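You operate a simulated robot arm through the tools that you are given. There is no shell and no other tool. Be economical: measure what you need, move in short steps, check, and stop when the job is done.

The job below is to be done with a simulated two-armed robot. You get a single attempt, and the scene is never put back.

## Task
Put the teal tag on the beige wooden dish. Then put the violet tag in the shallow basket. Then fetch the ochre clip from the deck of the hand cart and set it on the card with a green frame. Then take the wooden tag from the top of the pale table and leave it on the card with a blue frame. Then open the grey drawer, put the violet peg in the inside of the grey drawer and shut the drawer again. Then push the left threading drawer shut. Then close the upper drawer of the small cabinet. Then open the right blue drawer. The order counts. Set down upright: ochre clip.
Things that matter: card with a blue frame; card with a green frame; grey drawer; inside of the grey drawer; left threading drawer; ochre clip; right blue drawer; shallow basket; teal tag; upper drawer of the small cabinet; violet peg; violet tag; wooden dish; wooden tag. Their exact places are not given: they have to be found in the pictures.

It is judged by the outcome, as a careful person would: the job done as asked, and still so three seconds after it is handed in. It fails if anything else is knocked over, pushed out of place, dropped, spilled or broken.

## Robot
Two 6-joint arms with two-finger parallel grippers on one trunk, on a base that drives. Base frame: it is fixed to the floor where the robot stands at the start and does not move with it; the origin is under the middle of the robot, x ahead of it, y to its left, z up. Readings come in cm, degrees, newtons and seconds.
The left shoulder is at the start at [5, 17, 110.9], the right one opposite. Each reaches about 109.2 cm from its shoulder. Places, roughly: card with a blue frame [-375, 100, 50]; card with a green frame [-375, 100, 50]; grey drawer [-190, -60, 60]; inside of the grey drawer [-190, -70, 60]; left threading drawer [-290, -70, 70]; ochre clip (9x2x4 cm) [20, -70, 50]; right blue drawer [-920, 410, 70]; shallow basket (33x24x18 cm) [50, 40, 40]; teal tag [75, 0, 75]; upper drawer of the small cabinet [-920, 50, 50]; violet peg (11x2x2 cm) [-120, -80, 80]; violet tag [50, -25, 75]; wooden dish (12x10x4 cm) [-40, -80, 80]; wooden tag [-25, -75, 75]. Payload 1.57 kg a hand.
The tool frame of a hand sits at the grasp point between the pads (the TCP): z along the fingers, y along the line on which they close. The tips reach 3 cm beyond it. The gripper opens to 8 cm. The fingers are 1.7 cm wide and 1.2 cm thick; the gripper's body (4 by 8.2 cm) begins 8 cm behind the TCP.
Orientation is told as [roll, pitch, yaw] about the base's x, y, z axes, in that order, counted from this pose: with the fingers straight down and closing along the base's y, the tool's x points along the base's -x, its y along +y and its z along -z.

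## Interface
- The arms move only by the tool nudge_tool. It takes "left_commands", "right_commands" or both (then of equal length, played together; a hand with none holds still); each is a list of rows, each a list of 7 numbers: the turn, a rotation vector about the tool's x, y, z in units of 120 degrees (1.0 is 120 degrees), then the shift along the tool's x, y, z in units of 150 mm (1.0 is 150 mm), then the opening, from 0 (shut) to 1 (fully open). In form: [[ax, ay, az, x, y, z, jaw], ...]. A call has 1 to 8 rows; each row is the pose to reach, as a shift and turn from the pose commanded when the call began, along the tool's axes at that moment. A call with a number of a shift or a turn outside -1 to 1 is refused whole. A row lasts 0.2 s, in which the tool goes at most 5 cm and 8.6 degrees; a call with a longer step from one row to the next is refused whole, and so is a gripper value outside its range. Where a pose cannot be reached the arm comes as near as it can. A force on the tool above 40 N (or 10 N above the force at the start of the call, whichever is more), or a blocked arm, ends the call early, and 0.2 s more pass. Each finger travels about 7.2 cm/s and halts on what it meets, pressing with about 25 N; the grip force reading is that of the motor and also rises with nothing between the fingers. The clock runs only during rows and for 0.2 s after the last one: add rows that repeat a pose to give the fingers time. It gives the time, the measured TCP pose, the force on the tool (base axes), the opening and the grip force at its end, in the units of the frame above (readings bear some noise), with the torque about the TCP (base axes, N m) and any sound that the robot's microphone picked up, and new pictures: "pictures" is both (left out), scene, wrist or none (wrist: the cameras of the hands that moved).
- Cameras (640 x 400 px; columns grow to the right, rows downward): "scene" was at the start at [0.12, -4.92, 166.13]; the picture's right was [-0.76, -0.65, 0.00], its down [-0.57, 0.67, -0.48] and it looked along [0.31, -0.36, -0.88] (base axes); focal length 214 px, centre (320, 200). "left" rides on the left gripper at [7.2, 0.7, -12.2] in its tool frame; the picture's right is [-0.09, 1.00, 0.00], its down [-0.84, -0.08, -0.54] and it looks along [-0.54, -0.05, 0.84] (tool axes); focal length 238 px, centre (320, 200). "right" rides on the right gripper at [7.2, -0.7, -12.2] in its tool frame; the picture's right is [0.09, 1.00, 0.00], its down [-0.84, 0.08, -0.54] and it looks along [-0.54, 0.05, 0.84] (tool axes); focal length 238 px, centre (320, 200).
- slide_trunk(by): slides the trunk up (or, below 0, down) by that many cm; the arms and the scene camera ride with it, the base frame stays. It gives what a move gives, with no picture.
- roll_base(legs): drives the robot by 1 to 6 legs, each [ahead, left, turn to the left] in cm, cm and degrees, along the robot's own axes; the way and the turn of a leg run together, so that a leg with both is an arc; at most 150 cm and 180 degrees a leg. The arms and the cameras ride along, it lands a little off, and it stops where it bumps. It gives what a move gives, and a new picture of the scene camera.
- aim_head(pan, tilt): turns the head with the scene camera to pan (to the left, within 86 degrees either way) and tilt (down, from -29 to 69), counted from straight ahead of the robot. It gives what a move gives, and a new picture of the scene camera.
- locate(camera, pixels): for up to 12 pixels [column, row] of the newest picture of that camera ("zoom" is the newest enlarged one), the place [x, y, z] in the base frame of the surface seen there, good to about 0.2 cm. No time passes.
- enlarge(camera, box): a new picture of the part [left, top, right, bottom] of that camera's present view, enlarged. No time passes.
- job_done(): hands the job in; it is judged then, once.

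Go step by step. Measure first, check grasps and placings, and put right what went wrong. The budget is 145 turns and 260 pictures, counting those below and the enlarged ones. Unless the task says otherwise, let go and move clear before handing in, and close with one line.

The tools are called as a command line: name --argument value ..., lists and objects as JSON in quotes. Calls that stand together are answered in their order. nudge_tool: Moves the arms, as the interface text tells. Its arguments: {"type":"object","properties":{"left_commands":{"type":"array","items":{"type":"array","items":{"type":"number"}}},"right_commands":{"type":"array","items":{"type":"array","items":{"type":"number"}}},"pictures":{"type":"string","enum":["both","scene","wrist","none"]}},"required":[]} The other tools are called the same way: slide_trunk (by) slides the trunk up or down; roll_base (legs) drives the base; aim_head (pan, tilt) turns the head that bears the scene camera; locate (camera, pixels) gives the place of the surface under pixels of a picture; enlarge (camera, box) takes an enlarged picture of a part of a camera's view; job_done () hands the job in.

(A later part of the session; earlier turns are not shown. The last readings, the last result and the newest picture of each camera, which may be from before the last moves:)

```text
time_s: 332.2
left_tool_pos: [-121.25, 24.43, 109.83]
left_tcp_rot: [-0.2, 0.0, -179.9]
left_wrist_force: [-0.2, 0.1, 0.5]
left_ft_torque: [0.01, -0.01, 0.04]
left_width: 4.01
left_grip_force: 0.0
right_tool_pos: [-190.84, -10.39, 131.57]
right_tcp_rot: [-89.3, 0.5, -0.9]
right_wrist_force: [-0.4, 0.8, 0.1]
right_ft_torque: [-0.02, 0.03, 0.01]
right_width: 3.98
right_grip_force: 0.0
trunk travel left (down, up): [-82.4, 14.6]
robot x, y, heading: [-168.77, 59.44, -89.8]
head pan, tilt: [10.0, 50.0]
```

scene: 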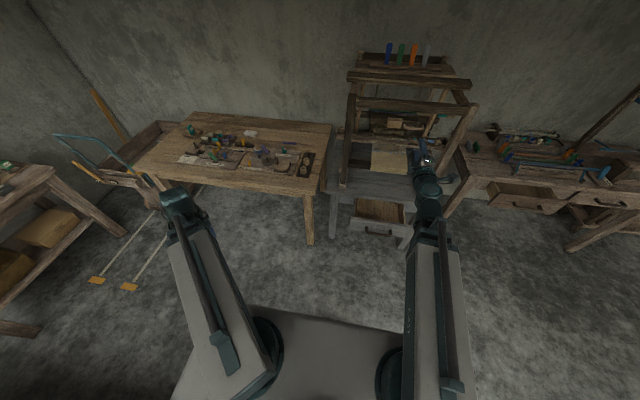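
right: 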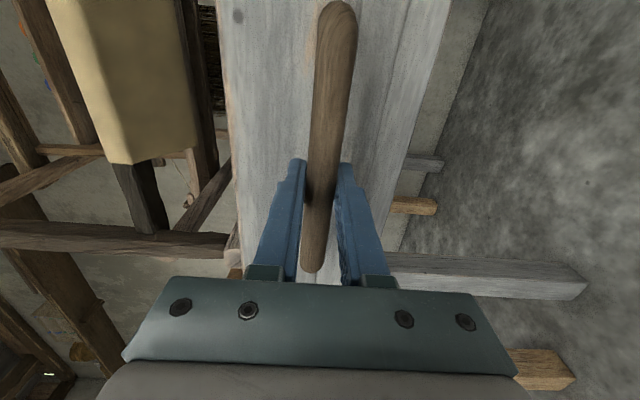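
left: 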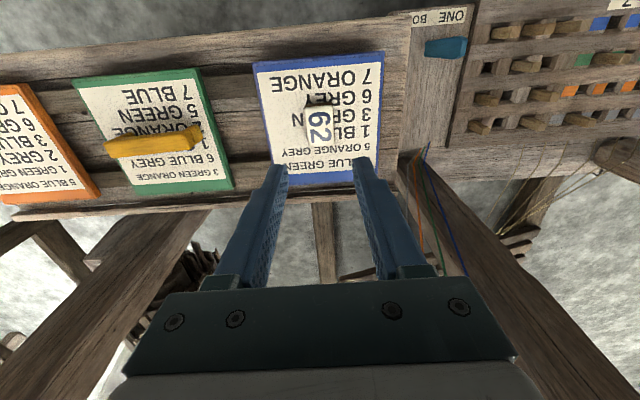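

The drawer stands open about 20 cm. I untilt the right hand, then drive to pick the violet peg with the left hand.

nudge_tool --right_commands '[[-0.0625, 0, 0, 0, 0.19, -0.012, 0.5], [-0.125, 0, 0, 0, 0.375, -0.05, 0.5], [-0.1875, 0, 0, 0, 0.555, -0.11, 0.5], [-0.25, 0, 0, 0, 0.723, -0.194, 0.5]]' --pictures "none"

nudge_tool --right_commands '[[-0.0625, 0, 0, 0, 0.19, -0.012, 0.5], [-0.125, 0, 0, 0, 0.375, -0.05, 0.5], [-0.1875, 0, 0, 0, 0.555, -0.11, 0.5], [-0.25, 0, 0, 0, 0.723, -0.194, 0.5]]' --pictures "none"

nudge_tool --right_commands '[[-0.0625, 0, 0, 0, 0.19, -0.012, 0.5], [-0.125, 0, 0, 0, 0.375, -0.05, 0.5], [-0.1875, 0, 0, 0, 0.555, -0.11, 0.5], [-0.25, 0, 0, 0, 0.723, -0.194, 0.5]]' --pictures "none"

roll_base --legs '[[0, 44, 0], [53, 0, 0]]'

nudge_tool --left_commands '[[0, 0, 0, -0.175, 0.204, 0, 0.5], [0, 0, 0, -0.35, 0.408, 0, 0.5], [0, 0, 0, -0.525, 0.613, 0, 0.5], [0, 0, 0, -0.7, 0.817, 0, 0.5]]' --pictures "none"

nudge_tool --left_commands '[[0, 0, 0, -0.175, 0.204, 0, 0.5], [0, 0, 0, -0.35, 0.408, 0, 0.5], [0, 0, 0, -0.525, 0.613, 0, 0.5], [0, 0, 0, -0.7, 0.817, 0, 0.5]]' --pictures "none"

nudge_tool --left_commands '[[0, 0, 0, -0.175, 0.204, 0, 0.5], [0, 0, 0, -0.35, 0.408, 0, 0.5], [0, 0, 0, -0.525, 0.613, 0, 0.5], [0, 0, 0, -0.7, 0.817, 0, 0.5]]' --pictures "both"

```text
time_s: 333.2
left_tool_pos: [-121.24, 24.49, 109.83]
left_tcp_rot: [-0.1, 0.0, -179.9]
left_wrist_force: [0.5, 0.5, -0.9]
left_ft_torque: [-0.02, 0.01, 0.02]
left_width: 4.01
left_grip_force: 0.1
right_tool_pos: [-190.93, -7.37, 120.59]
right_tcp_rot: [-59.2, 0.6, -0.9]
right_wrist_force: [0.6, 0.4, 0.5]
right_ft_torque: [0.0, 0.02, 0.01]
right_width: 4.01
right_grip_force: 0.0
trunk travel left (down, up): [-82.4, 14.6]
robot x, y, heading: [-169.01, 58.83, -90.0]
head pan, tilt: [10.0, 50.0]
```

```text
time_s: 334.2
left_tool_pos: [-121.22, 24.65, 109.86]
left_tcp_rot: [-0.1, 0.1, -179.9]
left_wrist_force: [0.0, -0.1, -0.7]
left_ft_torque: [-0.04, 0.05, 0.02]
left_width: 4.0
left_grip_force: 0.0
right_tool_pos: [-190.8, 0.91, 112.6]
right_tcp_rot: [-29.1, 0.5, -0.9]
right_wrist_force: [0.6, -0.5, -0.3]
right_ft_torque: [0.03, -0.02, 0.01]
right_width: 4.0
right_grip_force: 0.0
trunk travel left (down, up): [-82.4, 14.6]
robot x, y, heading: [-168.61, 59.33, -89.9]
head pan, tilt: [10.0, 50.0]
```

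```text
time_s: 335.2
left_tool_pos: [-121.28, 24.42, 109.79]
left_tcp_rot: [-0.2, -0.1, -179.9]
left_wrist_force: [0.3, 0.0, -0.2]
left_ft_torque: [0.01, 0.02, -0.04]
left_width: 3.99
left_grip_force: 0.1
right_tool_pos: [-190.66, 11.65, 109.81]
right_tcp_rot: [0.9, 0.4, -0.9]
right_wrist_force: [-0.3, 0.2, -0.2]
right_ft_torque: [0.01, -0.04, 0.0]
right_width: 4.0
right_grip_force: 0.0
right hand out of reach, approached as far as the arm can: row 1, 2, 3, 4
trunk travel left (down, up): [-82.4, 14.6]
robot x, y, heading: [-168.75, 59.28, -90.0]
head pan, tilt: [10.0, 50.0]
```

```text
time_s: 340.6
left_tool_pos: [-76.19, -28.85, 109.76]
left_tcp_rot: [-0.2, 0.0, -179.6]
left_wrist_force: [-0.3, -0.7, 0.0]
left_ft_torque: [0.02, -0.01, 0.01]
left_width: 4.01
left_grip_force: 0.1
right_tool_pos: [-145.56, -42.06, 109.8]
right_tcp_rot: [0.8, 0.5, -0.9]
right_wrist_force: [-0.5, -1.4, 0.0]
right_ft_torque: [0.01, 0.01, 0.0]
right_width: 4.0
right_grip_force: 0.1
trunk travel left (down, up): [-82.4, 14.6]
robot x, y, heading: [-123.8, 5.7, -89.8]
head pan, tilt: [10.0, 50.0]
```

scene: 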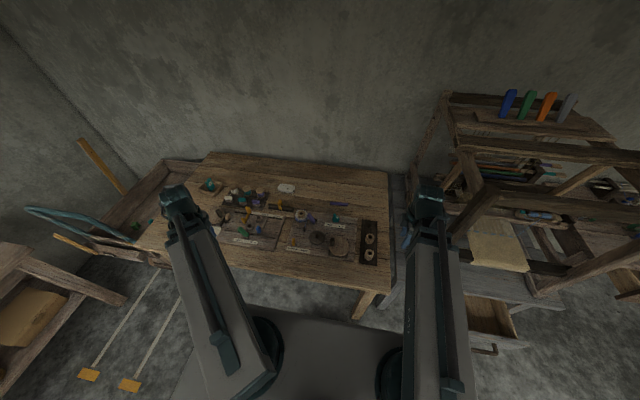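

```text
time_s: 341.6
left_tool_pos: [-86.79, -41.25, 109.98]
left_tcp_rot: [-0.2, 0.0, -179.8]
left_wrist_force: [-0.3, -0.3, 0.0]
left_ft_torque: [-0.03, 0.03, 0.01]
left_width: 3.99
left_grip_force: 0.2
right_tool_pos: [-145.79, -41.99, 109.85]
right_tcp_rot: [0.9, 0.5, -0.7]
right_wrist_force: [0.2, -0.4, -0.3]
right_ft_torque: [0.04, 0.02, -0.01]
right_width: 4.0
right_grip_force: 0.0
trunk travel left (down, up): [-82.4, 14.6]
robot x, y, heading: [-124.13, 5.93, -89.6]
head pan, tilt: [10.0, 50.0]
```

```text
time_s: 342.6
left_tool_pos: [-97.39, -53.54, 109.87]
left_tcp_rot: [-0.1, 0.0, -179.7]
left_wrist_force: [-0.2, 0.1, 0.5]
left_ft_torque: [-0.03, 0.0, 0.02]
left_width: 4.01
left_grip_force: 0.0
right_tool_pos: [-145.67, -42.04, 109.83]
right_tcp_rot: [0.9, 0.4, -0.7]
right_wrist_force: [-0.3, -0.4, 0.0]
right_ft_torque: [0.05, 0.03, 0.01]
right_width: 4.0
right_grip_force: 0.1
trunk travel left (down, up): [-82.4, 14.6]
robot x, y, heading: [-124.01, 5.76, -89.7]
head pan, tilt: [10.0, 50.0]
```

```text
time_s: 343.6
left_tool_pos: [-107.78, -65.65, 109.92]
left_tcp_rot: [-0.2, -0.1, -179.6]
left_wrist_force: [-0.7, -0.6, 0.3]
left_ft_torque: [0.0, 0.04, 0.01]
left_width: 4.0
left_grip_force: 0.1
right_tool_pos: [-145.62, -41.99, 109.79]
right_tcp_rot: [0.8, 0.5, -0.7]
right_wrist_force: [-0.3, -0.2, 0.3]
right_ft_torque: [0.02, -0.03, 0.01]
right_width: 3.99
right_grip_force: 0.0
trunk travel left (down, up): [-82.4, 14.6]
robot x, y, heading: [-124.02, 5.74, -89.6]
head pan, tilt: [10.0, 50.0]
```

scene: 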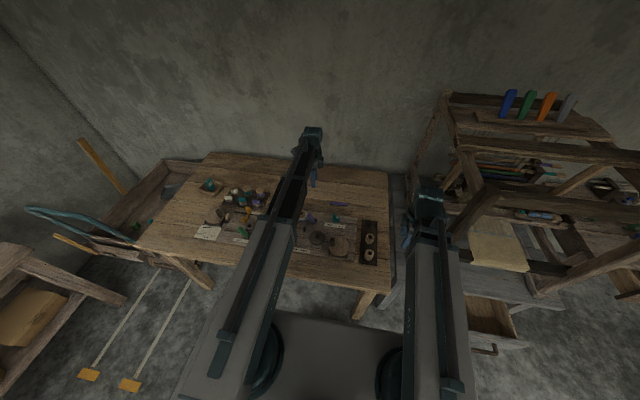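
left: 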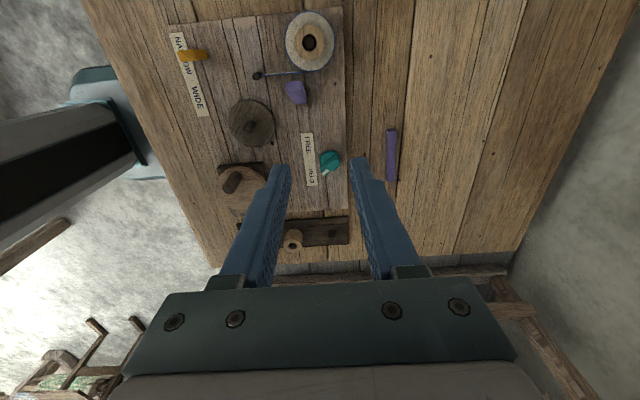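

Peg at (392,155). I measure it, and move the right hand off the table edge to (−170,−29).

locate --camera "left" --pixels '[[392, 131], [392, 181], [392, 155], [386, 155], [398, 155], [330, 160], [380, 155]]'

nudge_tool --right_commands '[[0, 0, 0, 0.207, 0.067, 0, 0.5], [0, 0, 0, 0.413, 0.133, 0, 0.5], [0, 0, 0, 0.62, 0.2, 0, 0.5], [0, 0, 0, 0.827, 0.267, 0, 0.5]]' --pictures "none"

nudge_tool --right_commands '[[0, 0, 0, 0.2, 0.15, 0, 0.5], [0, 0, 0, 0.4, 0.3, 0, 0.5], [0, 0, 0, 0.6, 0.45, 0, 0.5], [0, 0, 0, 0.8, 0.6, 0, 0.5]]' --pictures "none"

```text
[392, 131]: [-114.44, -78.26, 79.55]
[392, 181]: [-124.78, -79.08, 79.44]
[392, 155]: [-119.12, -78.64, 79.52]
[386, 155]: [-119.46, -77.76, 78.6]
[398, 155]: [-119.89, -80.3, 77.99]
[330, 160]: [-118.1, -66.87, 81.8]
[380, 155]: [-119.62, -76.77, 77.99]
```

```text
time_s: 344.6
left_tool_pos: [-107.76, -65.74, 109.81]
left_tcp_rot: [-0.2, 0.0, -179.7]
left_wrist_force: [0.7, -0.7, -0.4]
left_ft_torque: [0.0, -0.02, -0.01]
left_width: 4.0
left_grip_force: 0.1
right_tool_pos: [-158.06, -37.74, 109.81]
right_tcp_rot: [0.7, 0.5, -0.8]
right_wrist_force: [-0.7, 0.6, -0.5]
right_ft_torque: [0.01, -0.02, 0.0]
right_width: 4.0
right_grip_force: 0.1
trunk travel left (down, up): [-82.4, 14.6]
robot x, y, heading: [-123.7, 5.87, -89.5]
head pan, tilt: [10.0, 50.0]
```

```text
time_s: 345.6
left_tool_pos: [-107.82, -65.62, 109.91]
left_tcp_rot: [-0.1, 0.1, -179.7]
left_wrist_force: [0.5, 0.9, -0.2]
left_ft_torque: [-0.02, 0.02, -0.02]
left_width: 3.98
left_grip_force: 0.1
right_tool_pos: [-170.08, -28.6, 109.75]
right_tcp_rot: [0.9, 0.5, -0.7]
right_wrist_force: [0.0, -0.8, 0.1]
right_ft_torque: [-0.03, -0.04, 0.0]
right_width: 3.99
right_grip_force: 0.3
right hand out of reach, approached as far as the arm can: row 1, 3, 4
trunk travel left (down, up): [-82.4, 14.6]
robot x, y, heading: [-123.72, 5.68, -89.6]
head pan, tilt: [10.0, 50.0]
```

Peg centre (−119.6,−78.7), tilted 4.5°. Align over it and lower part way.

nudge_tool --left_commands '[[0, 0, -0.009, -0.197, 0.217, 0, 0.5], [0, 0, -0.018, -0.393, 0.433, 0, 0.5], [0, 0, -0.027, -0.59, 0.65, 0, 0.5], [0, 0, -0.0375, -0.787, 0.867, 0, 0.5]]' --pictures "none"

slide_trunk --by -24

nudge_tool --left_commands '[[0, 0, 0, 0, 0, 0, 0.5]]' --pictures "both"

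locate --camera "left" --pixels '[[320, 120], [320, 150], [320, 180]]'

```text
time_s: 346.6
left_tool_pos: [-119.38, -78.85, 109.86]
left_tcp_rot: [-0.1, 0.0, -175.2]
left_wrist_force: [0.9, 0.0, 0.1]
left_ft_torque: [0.0, 0.01, -0.04]
left_width: 4.01
left_grip_force: 0.1
right_tool_pos: [-169.95, -28.72, 109.75]
right_tcp_rot: [0.8, 0.4, -0.7]
right_wrist_force: [-0.4, -0.3, 0.4]
right_ft_torque: [-0.01, 0.01, -0.02]
right_width: 3.99
right_grip_force: 0.1
trunk travel left (down, up): [-82.4, 14.6]
robot x, y, heading: [-124.08, 5.53, -89.7]
head pan, tilt: [10.0, 50.0]
```

```text
time_s: 349.1
left_tool_pos: [-119.45, -78.76, 85.9]
left_tcp_rot: [-0.1, 0.0, -175.3]
left_wrist_force: [0.4, -0.5, 0.0]
left_ft_torque: [-0.03, 0.03, 0.0]
left_width: 4.0
left_grip_force: 0.2
right_tool_pos: [-170.02, -28.5, 85.89]
right_tcp_rot: [0.8, 0.4, -0.9]
right_wrist_force: [-0.4, 0.5, -0.5]
right_ft_torque: [-0.02, -0.03, -0.02]
right_width: 3.99
right_grip_force: 0.1
trunk travel left (down, up): [-58.4, 38.6]
robot x, y, heading: [-123.95, 5.63, -89.8]
head pan, tilt: [10.0, 50.0]
```

```text
time_s: 349.5
left_tool_pos: [-119.44, -78.69, 85.92]
left_tcp_rot: [-0.2, 0.0, -175.2]
left_wrist_force: [-0.5, 0.8, 0.3]
left_ft_torque: [0.02, -0.02, -0.01]
left_width: 4.02
left_grip_force: 0.0
right_tool_pos: [-170.01, -28.55, 85.74]
right_tcp_rot: [0.8, 0.5, -0.8]
right_wrist_force: [-0.1, 0.7, 0.4]
right_ft_torque: [0.02, 0.0, 0.0]
right_width: 4.0
right_grip_force: 0.1
trunk travel left (down, up): [-58.4, 38.6]
robot x, y, heading: [-124.09, 5.7, -89.8]
head pan, tilt: [10.0, 50.0]
```

scene: 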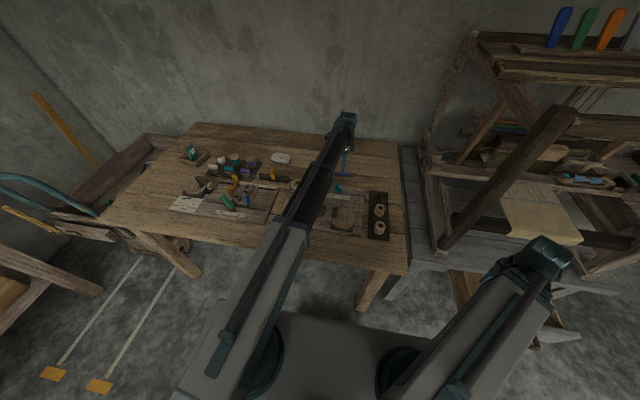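
left: 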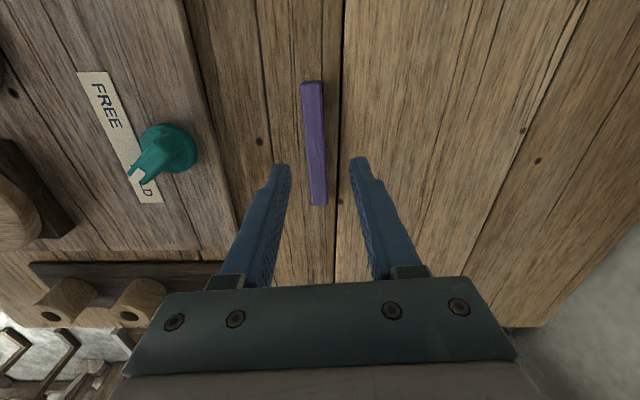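

```text
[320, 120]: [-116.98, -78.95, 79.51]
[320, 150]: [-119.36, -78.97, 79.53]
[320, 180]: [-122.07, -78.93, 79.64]
```

Aligned. Lower 4.8, grip, lift.

slide_trunk --by -4.8

nudge_tool --left_commands '[[0, 0, 0, 0, 0, 0, 0], [0, 0, 0, 0, 0, 0, 0], [0, 0, 0, 0, 0, 0, 0], [0, 0, 0, 0, 0, 0, 0]]' --pictures "none"

slide_trunk --by 28

nudge_tool --left_commands '[[0, 0, 0, 0, 0, 0, 0]]' --pictures "wrist"

```text
time_s: 350.4
left_tool_pos: [-119.35, -78.7, 80.95]
left_tcp_rot: [-0.3, 0.0, -175.2]
left_wrist_force: [-0.1, -0.1, 0.4]
left_ft_torque: [-0.01, 0.01, 0.03]
left_width: 3.99
left_grip_force: 0.0
right_tool_pos: [-169.96, -28.65, 81.17]
right_tcp_rot: [0.7, 0.5, -0.7]
right_wrist_force: [0.1, -0.5, -0.7]
right_ft_torque: [-0.01, 0.01, -0.01]
right_width: 4.02
right_grip_force: 0.1
trunk travel left (down, up): [-53.6, 43.4]
robot x, y, heading: [-124.05, 5.64, -89.5]
head pan, tilt: [10.0, 50.0]
```

```text
time_s: 351.4
left_tool_pos: [-119.35, -78.63, 81.0]
left_tcp_rot: [0.0, 0.0, -175.2]
left_wrist_force: [0.3, 0.5, 0.3]
left_ft_torque: [0.03, 0.02, 0.03]
left_width: 1.45
left_grip_force: 24.8
right_tool_pos: [-169.96, -28.68, 81.07]
right_tcp_rot: [0.7, 0.5, -0.8]
right_wrist_force: [-0.1, -0.1, 0.5]
right_ft_torque: [-0.03, -0.01, 0.02]
right_width: 4.02
right_grip_force: 0.0
trunk travel left (down, up): [-53.6, 43.4]
robot x, y, heading: [-124.06, 6.08, -89.9]
head pan, tilt: [10.0, 50.0]
```

```text
time_s: 354.2
left_tool_pos: [-119.46, -78.76, 109.16]
left_tcp_rot: [-0.2, 0.0, -175.1]
left_wrist_force: [0.8, 0.2, 0.2]
left_ft_torque: [0.0, 0.02, 0.0]
left_width: 1.45
left_grip_force: 24.8
right_tool_pos: [-169.94, -28.58, 109.11]
right_tcp_rot: [0.9, 0.5, -0.8]
right_wrist_force: [-0.1, -0.4, 0.2]
right_ft_torque: [-0.02, 0.04, 0.01]
right_width: 4.0
right_grip_force: 0.1
trunk travel left (down, up): [-81.6, 15.4]
robot x, y, heading: [-123.95, 5.61, -89.7]
head pan, tilt: [10.0, 50.0]
```

```text
time_s: 354.6
left_tool_pos: [-119.41, -78.71, 109.02]
left_tcp_rot: [-0.2, 0.0, -175.3]
left_wrist_force: [-0.8, 0.0, -0.3]
left_ft_torque: [0.03, 0.02, -0.02]
left_width: 1.46
left_grip_force: 25.2
right_tool_pos: [-170.0, -28.72, 109.09]
right_tcp_rot: [0.8, 0.5, -0.8]
right_wrist_force: [0.7, 0.2, 0.0]
right_ft_torque: [-0.04, 0.01, 0.01]
right_width: 3.99
right_grip_force: 0.1
trunk travel left (down, up): [-81.6, 15.4]
robot x, y, heading: [-124.34, 5.66, -89.7]
head pan, tilt: [10.0, 50.0]
```

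left: 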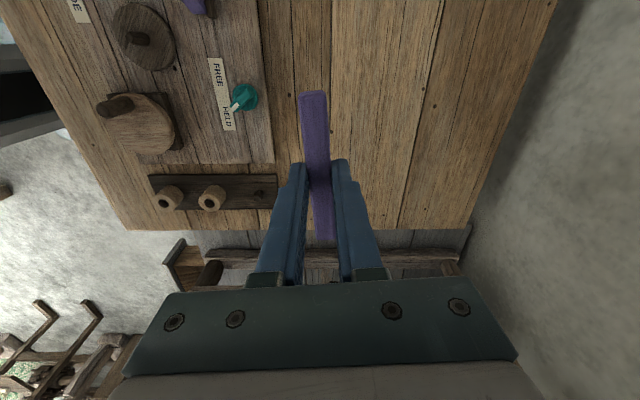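

Peg held (1.46). I back away 55 cm and slide the base to line the peg up with the open drawer.

roll_base --legs '[[-55, 0, 0], [0, -68, 0.3]]'

nudge_tool --left_commands '[[0, 0, 0, 0, 0, 0, 0]]' --pictures "wrist"

```text
time_s: 361.1
left_tool_pos: [-186.83, -23.87, 109.06]
left_tcp_rot: [-0.1, 0.1, -174.8]
left_wrist_force: [-0.1, -0.2, 0.2]
left_ft_torque: [0.02, 0.0, 0.03]
left_width: 1.46
left_grip_force: 25.1
right_tool_pos: [-237.92, 25.89, 109.03]
right_tcp_rot: [0.8, 0.5, -0.3]
right_wrist_force: [-0.3, -0.2, -0.8]
right_ft_torque: [0.03, 0.01, 0.01]
right_width: 4.03
right_grip_force: 0.0
trunk travel left (down, up): [-81.6, 15.4]
robot x, y, heading: [-191.87, 60.68, -89.5]
head pan, tilt: [10.0, 50.0]
```

scene: 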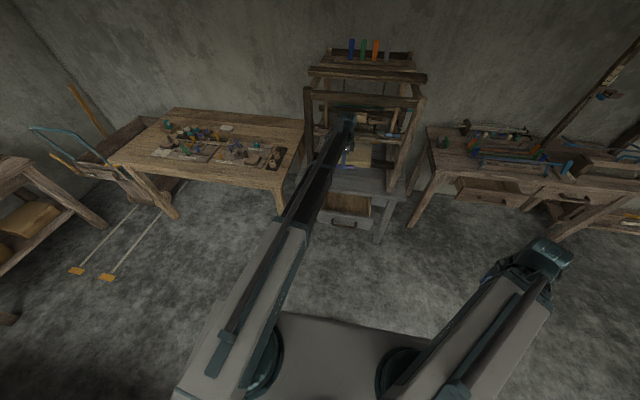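

```text
time_s: 361.5
left_tool_pos: [-186.85, -23.75, 109.1]
left_tcp_rot: [-0.1, 0.0, -174.9]
left_wrist_force: [0.6, 0.1, -0.4]
left_ft_torque: [-0.05, 0.01, 0.0]
left_width: 1.5
left_grip_force: 25.2
right_tool_pos: [-237.73, 25.93, 109.02]
right_tcp_rot: [0.8, 0.5, -0.3]
right_wrist_force: [-0.7, -1.0, -0.2]
right_ft_torque: [0.0, -0.01, -0.02]
right_width: 4.0
right_grip_force: 0.1
trunk travel left (down, up): [-81.6, 15.4]
robot x, y, heading: [-192.09, 60.56, -89.2]
head pan, tilt: [10.0, 50.0]
```

left: 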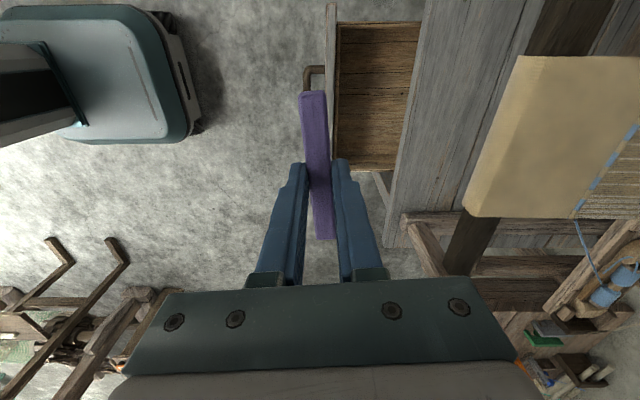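

locate --camera "left" --pixels '[[335, 60], [340, 60], [375, 60], [375, 120], [410, 60], [375, 168], [375, 28], [332, 60]]'

```text
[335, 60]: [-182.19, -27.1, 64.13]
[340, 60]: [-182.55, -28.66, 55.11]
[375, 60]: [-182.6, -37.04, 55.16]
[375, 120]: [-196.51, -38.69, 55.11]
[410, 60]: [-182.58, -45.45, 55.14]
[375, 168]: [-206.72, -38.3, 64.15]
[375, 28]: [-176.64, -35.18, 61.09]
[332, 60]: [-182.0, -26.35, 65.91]
```

Drawer interior: x −177…−206, y −28…−42, floor z 55. I drive the hand over it and lower.

roll_base --legs '[[11.3, -4.7, 0]]'

slide_trunk --by -38

nudge_tool --left_commands '[[0, 0, 0, 0, 0, 0, 0]]' --pictures "wrist"

```text
time_s: 362.8
left_tool_pos: [-191.53, -35.38, 108.96]
left_tcp_rot: [-0.2, 0.1, -174.7]
left_wrist_force: [-0.1, -0.6, 0.3]
left_ft_torque: [0.01, -0.02, 0.02]
left_width: 1.45
left_grip_force: 24.9
right_tool_pos: [-242.31, 14.34, 108.99]
right_tcp_rot: [0.8, 0.5, -0.2]
right_wrist_force: [0.1, -0.3, -0.4]
right_ft_torque: [0.03, -0.03, 0.01]
right_width: 4.02
right_grip_force: 0.1
trunk travel left (down, up): [-81.6, 15.4]
robot x, y, heading: [-196.47, 49.37, -89.4]
head pan, tilt: [10.0, 50.0]
```

scene: 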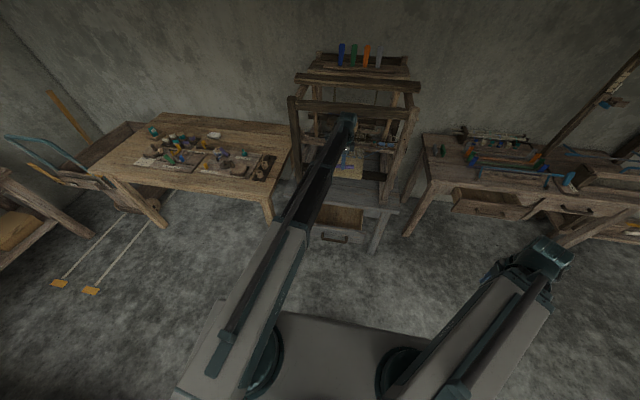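

```text
time_s: 366.5
left_tool_pos: [-191.35, -35.16, 71.12]
left_tcp_rot: [-0.2, 0.0, -174.8]
left_wrist_force: [-0.1, -0.4, -0.6]
left_ft_torque: [0.02, 0.02, -0.04]
left_width: 1.45
left_grip_force: 25.0
right_tool_pos: [-242.38, 14.51, 71.12]
right_tcp_rot: [0.7, 0.5, -0.3]
right_wrist_force: [0.5, -0.4, 1.0]
right_ft_torque: [0.0, 0.0, -0.02]
right_width: 4.0
right_grip_force: 0.0
trunk travel left (down, up): [-43.6, 53.4]
robot x, y, heading: [-196.77, 49.45, -89.1]
head pan, tilt: [10.0, 50.0]
```

```text
time_s: 366.9
left_tool_pos: [-191.52, -35.18, 70.93]
left_tcp_rot: [-0.1, 0.0, -174.9]
left_wrist_force: [-0.8, 0.1, -0.6]
left_ft_torque: [-0.01, -0.02, -0.01]
left_width: 1.47
left_grip_force: 25.2
right_tool_pos: [-242.41, 14.55, 71.05]
right_tcp_rot: [0.8, 0.6, -0.3]
right_wrist_force: [-0.6, -0.5, 0.4]
right_ft_torque: [0.01, -0.02, 0.01]
right_width: 3.97
right_grip_force: 0.2
trunk travel left (down, up): [-43.6, 53.4]
robot x, y, heading: [-196.89, 49.29, -89.6]
head pan, tilt: [10.0, 50.0]
```

left: 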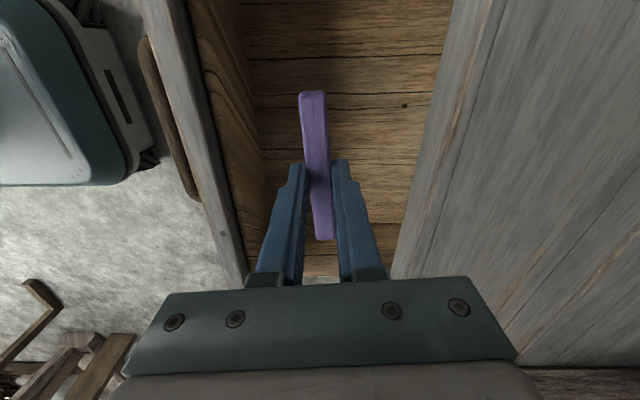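

Over the drawer with room. Lower 12.5, release, rise.

slide_trunk --by -12.4

nudge_tool --left_commands '[[0, 0, 0, 0, 0, 0, 0.3], [0, 0, 0, 0, 0, 0, 0.4], [0, 0, 0, 0, 0, 0, 0.4]]' --pictures "none"

slide_trunk --by 40

nudge_tool --left_commands '[[0, 0, 0, 0, 0, 0, 0.4]]' --pictures "wrist"

```text
time_s: 368.4
left_tool_pos: [-191.46, -35.19, 58.62]
left_tcp_rot: [-0.3, 0.0, -174.8]
left_wrist_force: [-0.2, -1.0, -0.2]
left_ft_torque: [-0.01, -0.01, 0.0]
left_width: 1.44
left_grip_force: 25.2
right_tool_pos: [-242.29, 14.46, 58.6]
right_tcp_rot: [0.8, 0.5, -0.4]
right_wrist_force: [-0.4, 0.1, 0.1]
right_ft_torque: [-0.01, 0.0, 0.04]
right_width: 4.01
right_grip_force: 0.0
trunk travel left (down, up): [-31.2, 65.8]
robot x, y, heading: [-196.94, 49.6, -89.4]
head pan, tilt: [10.0, 50.0]
```

```text
time_s: 369.2
left_tool_pos: [-191.46, -35.11, 58.66]
left_tcp_rot: [-0.3, 0.0, -174.8]
left_wrist_force: [-0.3, 0.4, 0.3]
left_ft_torque: [0.02, 0.0, 0.0]
left_width: 3.22
left_grip_force: 0.0
right_tool_pos: [-242.46, 14.66, 58.67]
right_tcp_rot: [0.8, 0.5, -0.3]
right_wrist_force: [-0.2, 0.0, 0.0]
right_ft_torque: [-0.01, -0.01, 0.0]
right_width: 4.01
right_grip_force: 0.0
trunk travel left (down, up): [-31.2, 65.8]
robot x, y, heading: [-196.4, 49.16, -89.1]
head pan, tilt: [10.0, 50.0]
```

```text
time_s: 373.0
left_tool_pos: [-191.47, -35.07, 98.64]
left_tcp_rot: [-0.2, 0.0, -174.8]
left_wrist_force: [-1.0, -0.4, -0.3]
left_ft_torque: [-0.02, 0.02, -0.02]
left_width: 3.2
left_grip_force: 0.0
right_tool_pos: [-242.28, 14.56, 98.56]
right_tcp_rot: [0.8, 0.5, -0.3]
right_wrist_force: [0.0, -0.4, 0.0]
right_ft_torque: [-0.01, 0.02, 0.01]
right_width: 4.02
right_grip_force: 0.1
trunk travel left (down, up): [-71.2, 25.8]
robot x, y, heading: [-196.36, 49.65, -89.6]
head pan, tilt: [10.0, 50.0]
```

```text
time_s: 373.4
left_tool_pos: [-191.37, -35.22, 98.71]
left_tcp_rot: [-0.2, 0.1, -174.9]
left_wrist_force: [0.0, 0.1, 1.1]
left_ft_torque: [0.02, 0.0, -0.02]
left_width: 3.2
left_grip_force: 0.1
right_tool_pos: [-242.31, 14.53, 98.77]
right_tcp_rot: [0.9, 0.4, -0.2]
right_wrist_force: [-0.2, -0.3, -1.1]
right_ft_torque: [-0.01, 0.01, -0.01]
right_width: 4.01
right_grip_force: 0.1
trunk travel left (down, up): [-71.2, 25.8]
robot x, y, heading: [-196.66, 49.1, -89.4]
head pan, tilt: [10.0, 50.0]
```

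left: 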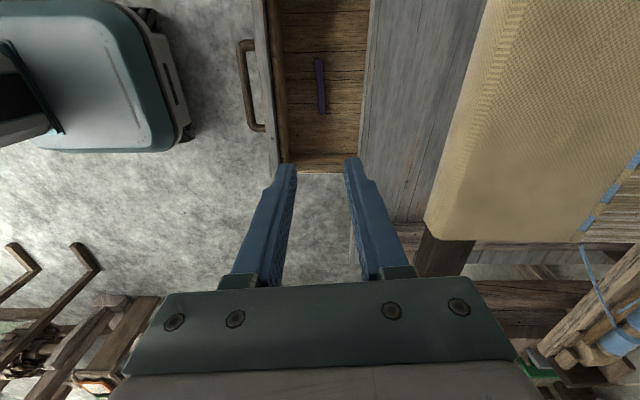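

The peg lies in the drawer. To shut it I retract the left arm, tilt it level, lower in front of the handle and push.

roll_base --legs '[[-8, 0, 0]]'

nudge_tool --left_commands '[[0, 0, 0, 0.026, -0.294, 0, 0], [0, 0, 0, 0.053, -0.589, 0, 0], [0, 0, 0, 0.079, -0.883, 0, 0]]' --pictures "none"

nudge_tool --left_commands '[[0, 0, 0, 0.026, -0.294, 0, 0], [0, 0, 0, 0.053, -0.589, 0, 0], [0, 0, 0, 0.079, -0.883, 0, 0]]' --pictures "none"

nudge_tool --left_commands '[[0, 0, 0, 0.026, -0.294, 0, 0], [0, 0, 0, 0.053, -0.589, 0, 0], [0, 0, 0, 0.079, -0.883, 0, 0]]' --pictures "none"

nudge_tool --left_commands '[[-0.0623, -0.0056, 0, -0.017, 0.19, -0.012, 0], [-0.1245, -0.0112, 0, -0.033, 0.373, -0.05, 0], [-0.1868, -0.0167, 0, -0.05, 0.553, -0.11, 0], [-0.249, -0.0223, 0, -0.064, 0.72, -0.194, 0]]' --pictures "none"

nudge_tool --left_commands '[[-0.0623, -0.0056, 0, -0.017, 0.19, -0.012, 0], [-0.1245, -0.0112, 0, -0.033, 0.373, -0.05, 0], [-0.1868, -0.0167, 0, -0.05, 0.553, -0.11, 0], [-0.249, -0.0223, 0, -0.064, 0.72, -0.194, 0]]' --pictures "none"

nudge_tool --left_commands '[[-0.0623, -0.0056, 0, -0.017, 0.19, -0.012, 0], [-0.1245, -0.0112, 0, -0.033, 0.373, -0.05, 0], [-0.1868, -0.0167, 0, -0.05, 0.553, -0.11, 0], [-0.249, -0.0223, 0, -0.064, 0.72, -0.194, 0]]' --pictures "none"

```text
time_s: 374.5
left_tool_pos: [-191.58, -27.0, 98.71]
left_tcp_rot: [-0.1, 0.0, -174.9]
left_wrist_force: [0.4, 1.0, 0.6]
left_ft_torque: [-0.04, -0.02, 0.0]
left_width: 3.2
left_grip_force: 0.1
right_tool_pos: [-242.44, 22.67, 98.61]
right_tcp_rot: [0.7, 0.6, -0.3]
right_wrist_force: [0.5, -0.6, 0.3]
right_ft_torque: [-0.05, 0.01, 0.0]
right_width: 3.99
right_grip_force: 0.1
trunk travel left (down, up): [-71.2, 25.8]
robot x, y, heading: [-196.85, 57.23, -89.4]
head pan, tilt: [10.0, 50.0]
```

scene: 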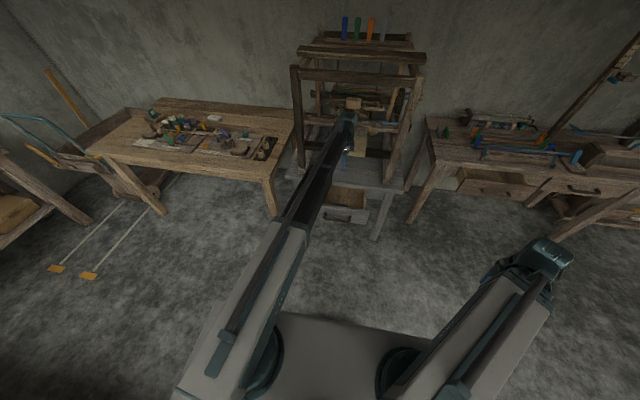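

```text
time_s: 375.3
left_tool_pos: [-191.46, -13.77, 98.63]
left_tcp_rot: [-0.1, -0.1, -174.9]
left_wrist_force: [-0.3, -0.6, 0.8]
left_ft_torque: [0.0, -0.01, 0.0]
left_width: 0.0
left_grip_force: 20.9
right_tool_pos: [-242.38, 22.62, 98.55]
right_tcp_rot: [0.8, 0.5, -0.3]
right_wrist_force: [0.1, 0.2, 0.0]
right_ft_torque: [-0.01, 0.01, 0.01]
right_width: 4.0
right_grip_force: 0.1
trunk travel left (down, up): [-71.2, 25.8]
robot x, y, heading: [-196.75, 57.42, -89.3]
head pan, tilt: [10.0, 50.0]
```

```text
time_s: 376.1
left_tool_pos: [-191.55, -0.36, 98.67]
left_tcp_rot: [-0.1, 0.1, -174.8]
left_wrist_force: [0.6, -0.1, 0.1]
left_ft_torque: [0.02, -0.03, -0.01]
left_width: 0.0
left_grip_force: 21.1
right_tool_pos: [-242.44, 22.67, 98.6]
right_tcp_rot: [0.8, 0.4, -0.3]
right_wrist_force: [0.4, -0.4, 0.5]
right_ft_torque: [0.02, 0.03, -0.01]
right_width: 4.03
right_grip_force: 0.1
trunk travel left (down, up): [-71.2, 25.8]
robot x, y, heading: [-196.55, 57.32, -89.3]
head pan, tilt: [10.0, 50.0]
```

```text
time_s: 376.9
left_tool_pos: [-191.6, 12.82, 98.56]
left_tcp_rot: [-0.2, 0.1, -174.8]
left_wrist_force: [0.0, -0.4, 0.3]
left_ft_torque: [0.0, -0.04, -0.01]
left_width: 0.02
left_grip_force: 21.6
right_tool_pos: [-242.53, 22.61, 98.75]
right_tcp_rot: [0.8, 0.4, -0.3]
right_wrist_force: [-0.4, -0.6, -0.3]
right_ft_torque: [0.02, 0.03, 0.03]
right_width: 3.97
right_grip_force: 0.1
trunk travel left (down, up): [-71.2, 25.8]
robot x, y, heading: [-196.67, 57.34, -89.3]
head pan, tilt: [10.0, 50.0]
```

```text
time_s: 377.9
left_tool_pos: [-191.59, 1.84, 101.47]
left_tcp_rot: [29.9, -2.6, -175.5]
left_wrist_force: [-0.9, -0.6, 0.3]
left_ft_torque: [-0.03, -0.01, -0.02]
left_width: 0.0
left_grip_force: 21.4
right_tool_pos: [-242.46, 22.64, 98.67]
right_tcp_rot: [0.7, 0.6, -0.3]
right_wrist_force: [0.3, 0.4, -0.1]
right_ft_torque: [-0.02, 0.0, -0.04]
right_width: 4.0
right_grip_force: 0.1
trunk travel left (down, up): [-71.2, 25.8]
robot x, y, heading: [-196.82, 57.47, -89.3]
head pan, tilt: [10.0, 50.0]
```

```text
time_s: 378.9
left_tool_pos: [-191.67, -6.0, 109.5]
left_tcp_rot: [59.7, -4.5, -177.3]
left_wrist_force: [-0.3, -0.8, -0.1]
left_ft_torque: [-0.02, 0.0, -0.01]
left_width: 0.02
left_grip_force: 21.2
right_tool_pos: [-242.39, 22.69, 98.73]
right_tcp_rot: [0.8, 0.5, -0.3]
right_wrist_force: [-0.1, -0.4, -0.5]
right_ft_torque: [0.02, 0.02, -0.02]
right_width: 3.96
right_grip_force: 0.0
trunk travel left (down, up): [-71.2, 25.8]
robot x, y, heading: [-197.03, 57.48, -89.5]
head pan, tilt: [10.0, 50.0]
```

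```text
time_s: 379.9
left_tool_pos: [-191.57, -9.16, 120.48]
left_tcp_rot: [89.8, -5.3, -179.9]
left_wrist_force: [1.6, -0.1, 0.7]
left_ft_torque: [0.01, -0.04, -0.03]
left_width: 0.0
left_grip_force: 21.0
right_tool_pos: [-242.5, 22.55, 98.59]
right_tcp_rot: [0.7, 0.4, -0.2]
right_wrist_force: [-0.5, 0.3, -0.1]
right_ft_torque: [0.01, 0.03, 0.01]
right_width: 3.98
right_grip_force: 0.0
trunk travel left (down, up): [-71.2, 25.8]
robot x, y, heading: [-196.66, 57.45, -89.2]
head pan, tilt: [10.0, 50.0]
```

Level at z 120.5. Lower 61 cm and push 13 cm, then look.

slide_trunk --by -40

slide_trunk --by -21

nudge_tool --left_commands '[[0, 0, 0, 0, 0, 0.2, 0], [0, 0, 0, 0, 0, 0.4, 0], [0, 0, 0, 0, 0, 0.55, 0], [0, 0, 0, 0, 0, 0.7, 0], [0, 0, 0, 0, 0, 0.85, 0]]' --pictures "scene"

```text
time_s: 383.7
left_tool_pos: [-191.44, -9.15, 80.46]
left_tcp_rot: [89.7, -5.2, -179.9]
left_wrist_force: [-1.1, 0.3, 0.0]
left_ft_torque: [-0.02, 0.02, 0.02]
left_width: 0.0
left_grip_force: 21.5
right_tool_pos: [-242.46, 22.57, 58.71]
right_tcp_rot: [0.8, 0.4, -0.3]
right_wrist_force: [-0.3, 1.1, -0.9]
right_ft_torque: [0.01, -0.01, 0.0]
right_width: 4.0
right_grip_force: 0.1
trunk travel left (down, up): [-31.2, 65.8]
robot x, y, heading: [-196.72, 57.65, -89.3]
head pan, tilt: [10.0, 50.0]
```

```text
time_s: 386.0
left_tool_pos: [-191.46, -9.07, 59.68]
left_tcp_rot: [89.8, -5.1, -180.0]
left_wrist_force: [-0.4, 0.3, -0.6]
left_ft_torque: [-0.02, -0.02, 0.01]
left_width: 0.0
left_grip_force: 21.4
right_tool_pos: [-242.5, 22.57, 37.63]
right_tcp_rot: [0.7, 0.6, -0.3]
right_wrist_force: [-0.1, -0.4, 1.1]
right_ft_torque: [0.03, 0.0, -0.01]
right_width: 4.03
right_grip_force: 0.2
trunk travel left (down, up): [-10.2, 86.8]
robot x, y, heading: [-196.69, 57.23, -89.2]
head pan, tilt: [10.0, 50.0]
```

```text
time_s: 387.2
left_tool_pos: [-191.41, -22.0, 59.56]
left_tcp_rot: [89.7, -5.1, -179.9]
left_wrist_force: [-1.1, -0.2, -0.2]
left_ft_torque: [-0.01, 0.0, 0.0]
left_width: 0.0
left_grip_force: 21.1
right_tool_pos: [-242.49, 22.6, 37.57]
right_tcp_rot: [0.8, 0.5, -0.2]
right_wrist_force: [0.6, -0.1, 1.0]
right_ft_torque: [0.0, -0.02, 0.0]
right_width: 4.0
right_grip_force: 0.0
trunk travel left (down, up): [-10.2, 86.8]
robot x, y, heading: [-196.69, 57.42, -89.4]
head pan, tilt: [10.0, 50.0]
```

scene: 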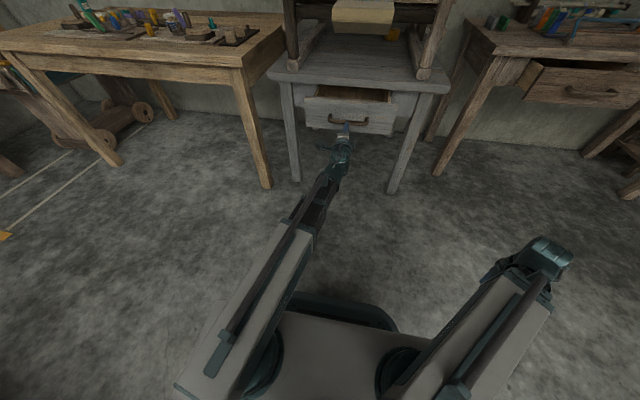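

The drawer follows. Push on, finishing gently until it meets its stop.

nudge_tool --left_commands '[[0, 0, 0, 0, 0, 0.2, 0], [0, 0, 0, 0, 0, 0.4, 0], [0, 0, 0, 0, 0, 0.6, 0], [0, 0, 0, 0, 0, 0.78, 0], [0, 0, 0, 0, 0, 0.9, 0], [0, 0, 0, 0, 0, 0.96, 0]]' --pictures "none"

nudge_tool --left_commands '[[0, 0, 0, 0, 0, 0.03, 0], [0, 0, 0, 0, 0, 0.05, 0], [0, 0, 0, 0, 0, 0.07, 0]]' --pictures "none"

enlarge --camera "scene" --box '[250, 50, 450, 175]'

```text
time_s: 388.6
left_tool_pos: [-191.4, -36.29, 59.31]
left_tcp_rot: [89.5, -5.2, -179.9]
left_wrist_force: [1.0, -0.5, -0.8]
left_ft_torque: [-0.02, 0.0, 0.02]
left_width: 0.0
left_grip_force: 21.2
right_tool_pos: [-242.35, 22.53, 37.66]
right_tcp_rot: [0.8, 0.4, -0.3]
right_wrist_force: [-0.2, -0.3, -0.1]
right_ft_torque: [-0.01, 0.0, -0.03]
right_width: 4.01
right_grip_force: 0.1
trunk travel left (down, up): [-10.2, 86.8]
robot x, y, heading: [-196.87, 57.49, -89.5]
head pan, tilt: [10.0, 50.0]
```

```text
time_s: 389.4
left_tool_pos: [-191.53, -36.9, 59.41]
left_tcp_rot: [89.5, -5.2, -179.8]
left_wrist_force: [0.0, 2.6, -1.4]
left_ft_torque: [0.03, 0.01, -0.01]
left_width: 0.01
left_grip_force: 21.5
right_tool_pos: [-242.49, 22.71, 37.7]
right_tcp_rot: [0.9, 0.5, -0.3]
right_wrist_force: [0.5, -0.4, 0.4]
right_ft_torque: [0.0, 0.01, 0.0]
right_width: 4.03
right_grip_force: 0.0
trunk travel left (down, up): [-10.2, 86.8]
robot x, y, heading: [-196.68, 57.43, -89.5]
head pan, tilt: [10.0, 50.0]
stopped in row 3 (left hand): the force on the tool passed its limit at 42 N (the readings are from after the stop); the commanded pose is now the measured one
```

```text
3.20 times, centred on (350, 112) of scene
```

zoom: 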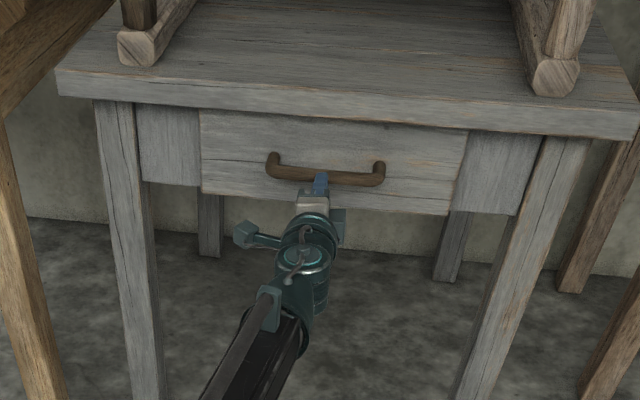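

Drawer is shut (42 N stop). I verify, retract and look at the threading drawer.

locate --camera "zoom" --pixels '[[240, 140], [420, 150], [170, 150]]'

nudge_tool --left_commands '[[0, 0, 0, 0, 0, -0.3, 0], [0, 0, 0, 0, 0, -0.62, 0], [0, 0, 0, 0, 0, -0.95, 0]]' --pictures "none"

nudge_tool --left_commands '[[0, 0, 0, 0, 0, -0.3, 0], [0, 0, 0, 0, 0, -0.6, 0], [0, 0, 0, 0, 0, -0.85, 0]]' --pictures "none"

aim_head --pan -25 --tilt 40

enlarge --camera "scene" --box '[260, 60, 540, 235]'

```text
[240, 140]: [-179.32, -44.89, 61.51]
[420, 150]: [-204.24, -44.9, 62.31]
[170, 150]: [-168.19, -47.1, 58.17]
```

```text
time_s: 390.2
left_tool_pos: [-191.6, -22.57, 59.44]
left_tcp_rot: [89.6, -5.1, -179.9]
left_wrist_force: [-0.3, 0.3, -0.3]
left_ft_torque: [-0.03, 0.01, 0.0]
left_width: 0.01
left_grip_force: 21.7
right_tool_pos: [-242.42, 22.84, 37.64]
right_tcp_rot: [0.7, 0.5, -0.2]
right_wrist_force: [-0.4, 0.4, -0.4]
right_ft_torque: [0.0, 0.0, 0.01]
right_width: 4.02
right_grip_force: 0.0
trunk travel left (down, up): [-10.2, 86.8]
robot x, y, heading: [-196.5, 57.39, -89.2]
head pan, tilt: [10.0, 50.0]
```

```text
time_s: 391.0
left_tool_pos: [-191.52, -9.79, 59.43]
left_tcp_rot: [89.6, -5.2, -179.9]
left_wrist_force: [-0.3, 0.3, 0.6]
left_ft_torque: [-0.02, 0.01, 0.01]
left_width: 0.0
left_grip_force: 21.3
right_tool_pos: [-242.45, 22.67, 37.7]
right_tcp_rot: [0.8, 0.6, -0.3]
right_wrist_force: [-0.5, 0.4, 0.0]
right_ft_torque: [-0.03, -0.03, 0.0]
right_width: 3.99
right_grip_force: 0.1
trunk travel left (down, up): [-10.2, 86.8]
robot x, y, heading: [-196.92, 57.44, -89.3]
head pan, tilt: [10.0, 50.0]
```

```text
time_s: 392.1
left_tool_pos: [-191.47, -9.83, 59.61]
left_tcp_rot: [89.5, -5.2, -179.8]
left_wrist_force: [-0.3, 0.1, 0.0]
left_ft_torque: [0.02, -0.01, 0.01]
left_width: 0.0
left_grip_force: 21.5
right_tool_pos: [-242.48, 22.54, 37.71]
right_tcp_rot: [0.8, 0.4, -0.3]
right_wrist_force: [-0.2, -0.6, -0.4]
right_ft_torque: [0.0, -0.02, -0.02]
right_width: 4.02
right_grip_force: 0.1
trunk travel left (down, up): [-10.2, 86.8]
robot x, y, heading: [-196.99, 57.46, -89.4]
head pan, tilt: [-25.0, 40.0]
```

scene: 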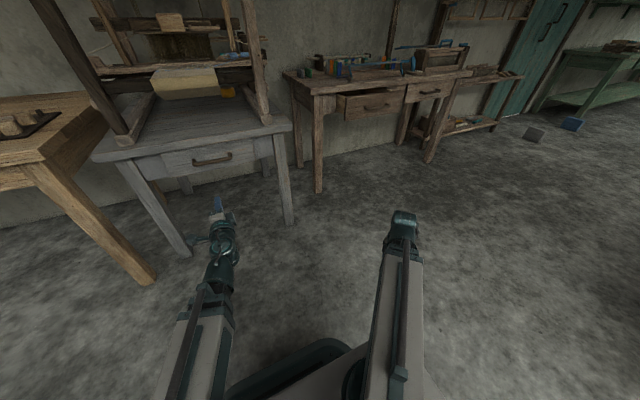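

```text
2.29 times, centred on (400, 148) of scene
```

zoom: 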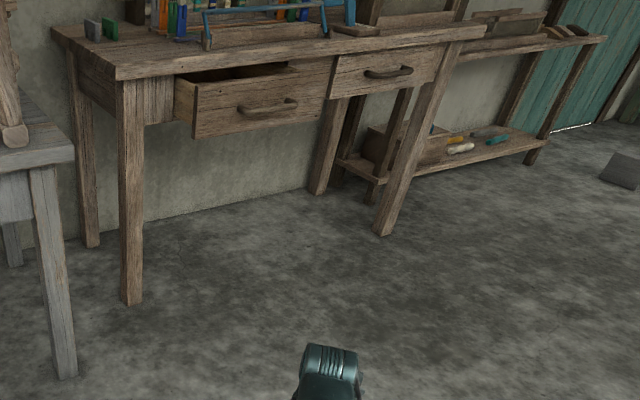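

locate --camera "zoom" --pixels '[[268, 108], [300, 102], [240, 110], [210, 110], [320, 90], [265, 125], [265, 88], [345, 80], [388, 73], [150, 100], [240, 72]]'

```text
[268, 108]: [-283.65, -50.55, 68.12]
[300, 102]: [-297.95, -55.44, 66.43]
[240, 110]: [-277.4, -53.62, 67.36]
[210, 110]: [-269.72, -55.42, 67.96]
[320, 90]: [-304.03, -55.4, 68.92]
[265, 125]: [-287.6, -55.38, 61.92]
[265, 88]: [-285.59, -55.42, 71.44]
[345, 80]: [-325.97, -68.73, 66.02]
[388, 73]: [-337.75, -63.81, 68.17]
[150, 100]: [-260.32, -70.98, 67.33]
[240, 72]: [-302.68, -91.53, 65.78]
```

Drawer front at y −55.4, handle bar (−284,−50.5,68.1); shut position is 13.3 cm further in. I drive over, set height and push.

slide_trunk --by 8.5

roll_base --legs '[[0, -93.5, 0], [12, 0, -0.5]]'

nudge_tool --left_commands '[[0, 0, 0, 0, 0, 0.3, 0], [0, 0, 0, 0, 0, 0.6, 0], [0, 0, 0, 0, 0, 0.9, 0]]' --pictures "both"

```text
time_s: 393.3
left_tool_pos: [-191.43, -9.87, 67.97]
left_tcp_rot: [89.5, -5.2, -179.9]
left_wrist_force: [0.2, -1.0, 0.3]
left_ft_torque: [0.02, 0.01, -0.01]
left_width: 0.02
left_grip_force: 22.0
right_tool_pos: [-242.45, 22.64, 46.24]
right_tcp_rot: [0.8, 0.5, -0.3]
right_wrist_force: [0.3, 0.4, 0.0]
right_ft_torque: [0.03, -0.02, 0.02]
right_width: 4.01
right_grip_force: 0.0
trunk travel left (down, up): [-18.7, 78.3]
robot x, y, heading: [-196.75, 57.47, -89.3]
head pan, tilt: [-25.0, 40.0]
```

```text
time_s: 399.0
left_tool_pos: [-285.75, -23.21, 68.12]
left_tcp_rot: [89.6, -5.2, 179.5]
left_wrist_force: [-0.1, 0.0, 0.1]
left_ft_torque: [0.01, -0.01, 0.0]
left_width: 0.02
left_grip_force: 20.8
right_tool_pos: [-336.34, 9.86, 46.15]
right_tcp_rot: [0.8, 0.4, -0.9]
right_wrist_force: [0.5, 0.1, 1.1]
right_ft_torque: [-0.02, 0.01, 0.01]
right_width: 4.01
right_grip_force: 0.0
trunk travel left (down, up): [-18.7, 78.3]
robot x, y, heading: [-290.36, 44.01, -89.7]
head pan, tilt: [-25.0, 40.0]
```

scene: 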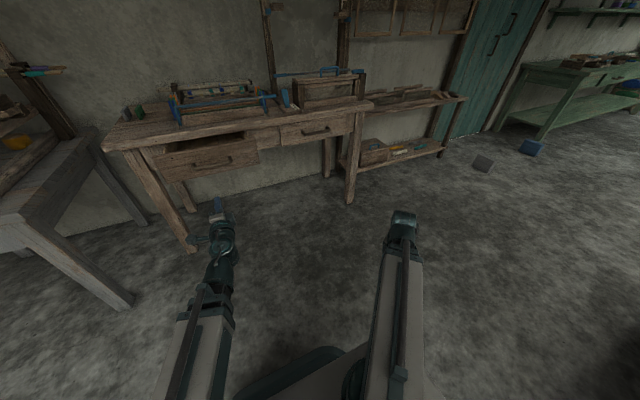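

```text
time_s: 399.8
left_tool_pos: [-285.74, -36.82, 67.94]
left_tcp_rot: [89.5, -5.3, 179.5]
left_wrist_force: [-0.2, 0.6, -0.2]
left_ft_torque: [0.04, 0.0, -0.02]
left_width: 0.0
left_grip_force: 21.6
right_tool_pos: [-336.29, 9.89, 46.14]
right_tcp_rot: [0.8, 0.5, -1.0]
right_wrist_force: [-0.3, 0.0, 0.0]
right_ft_torque: [0.01, 0.0, -0.03]
right_width: 4.0
right_grip_force: 0.0
trunk travel left (down, up): [-18.7, 78.3]
robot x, y, heading: [-290.39, 44.16, -89.9]
head pan, tilt: [-25.0, 40.0]
```

scene: 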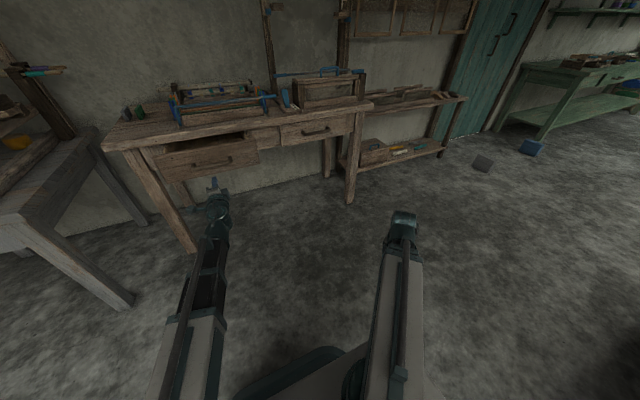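
left: 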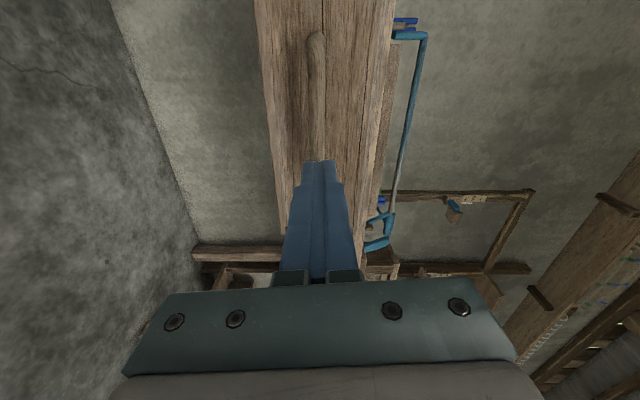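

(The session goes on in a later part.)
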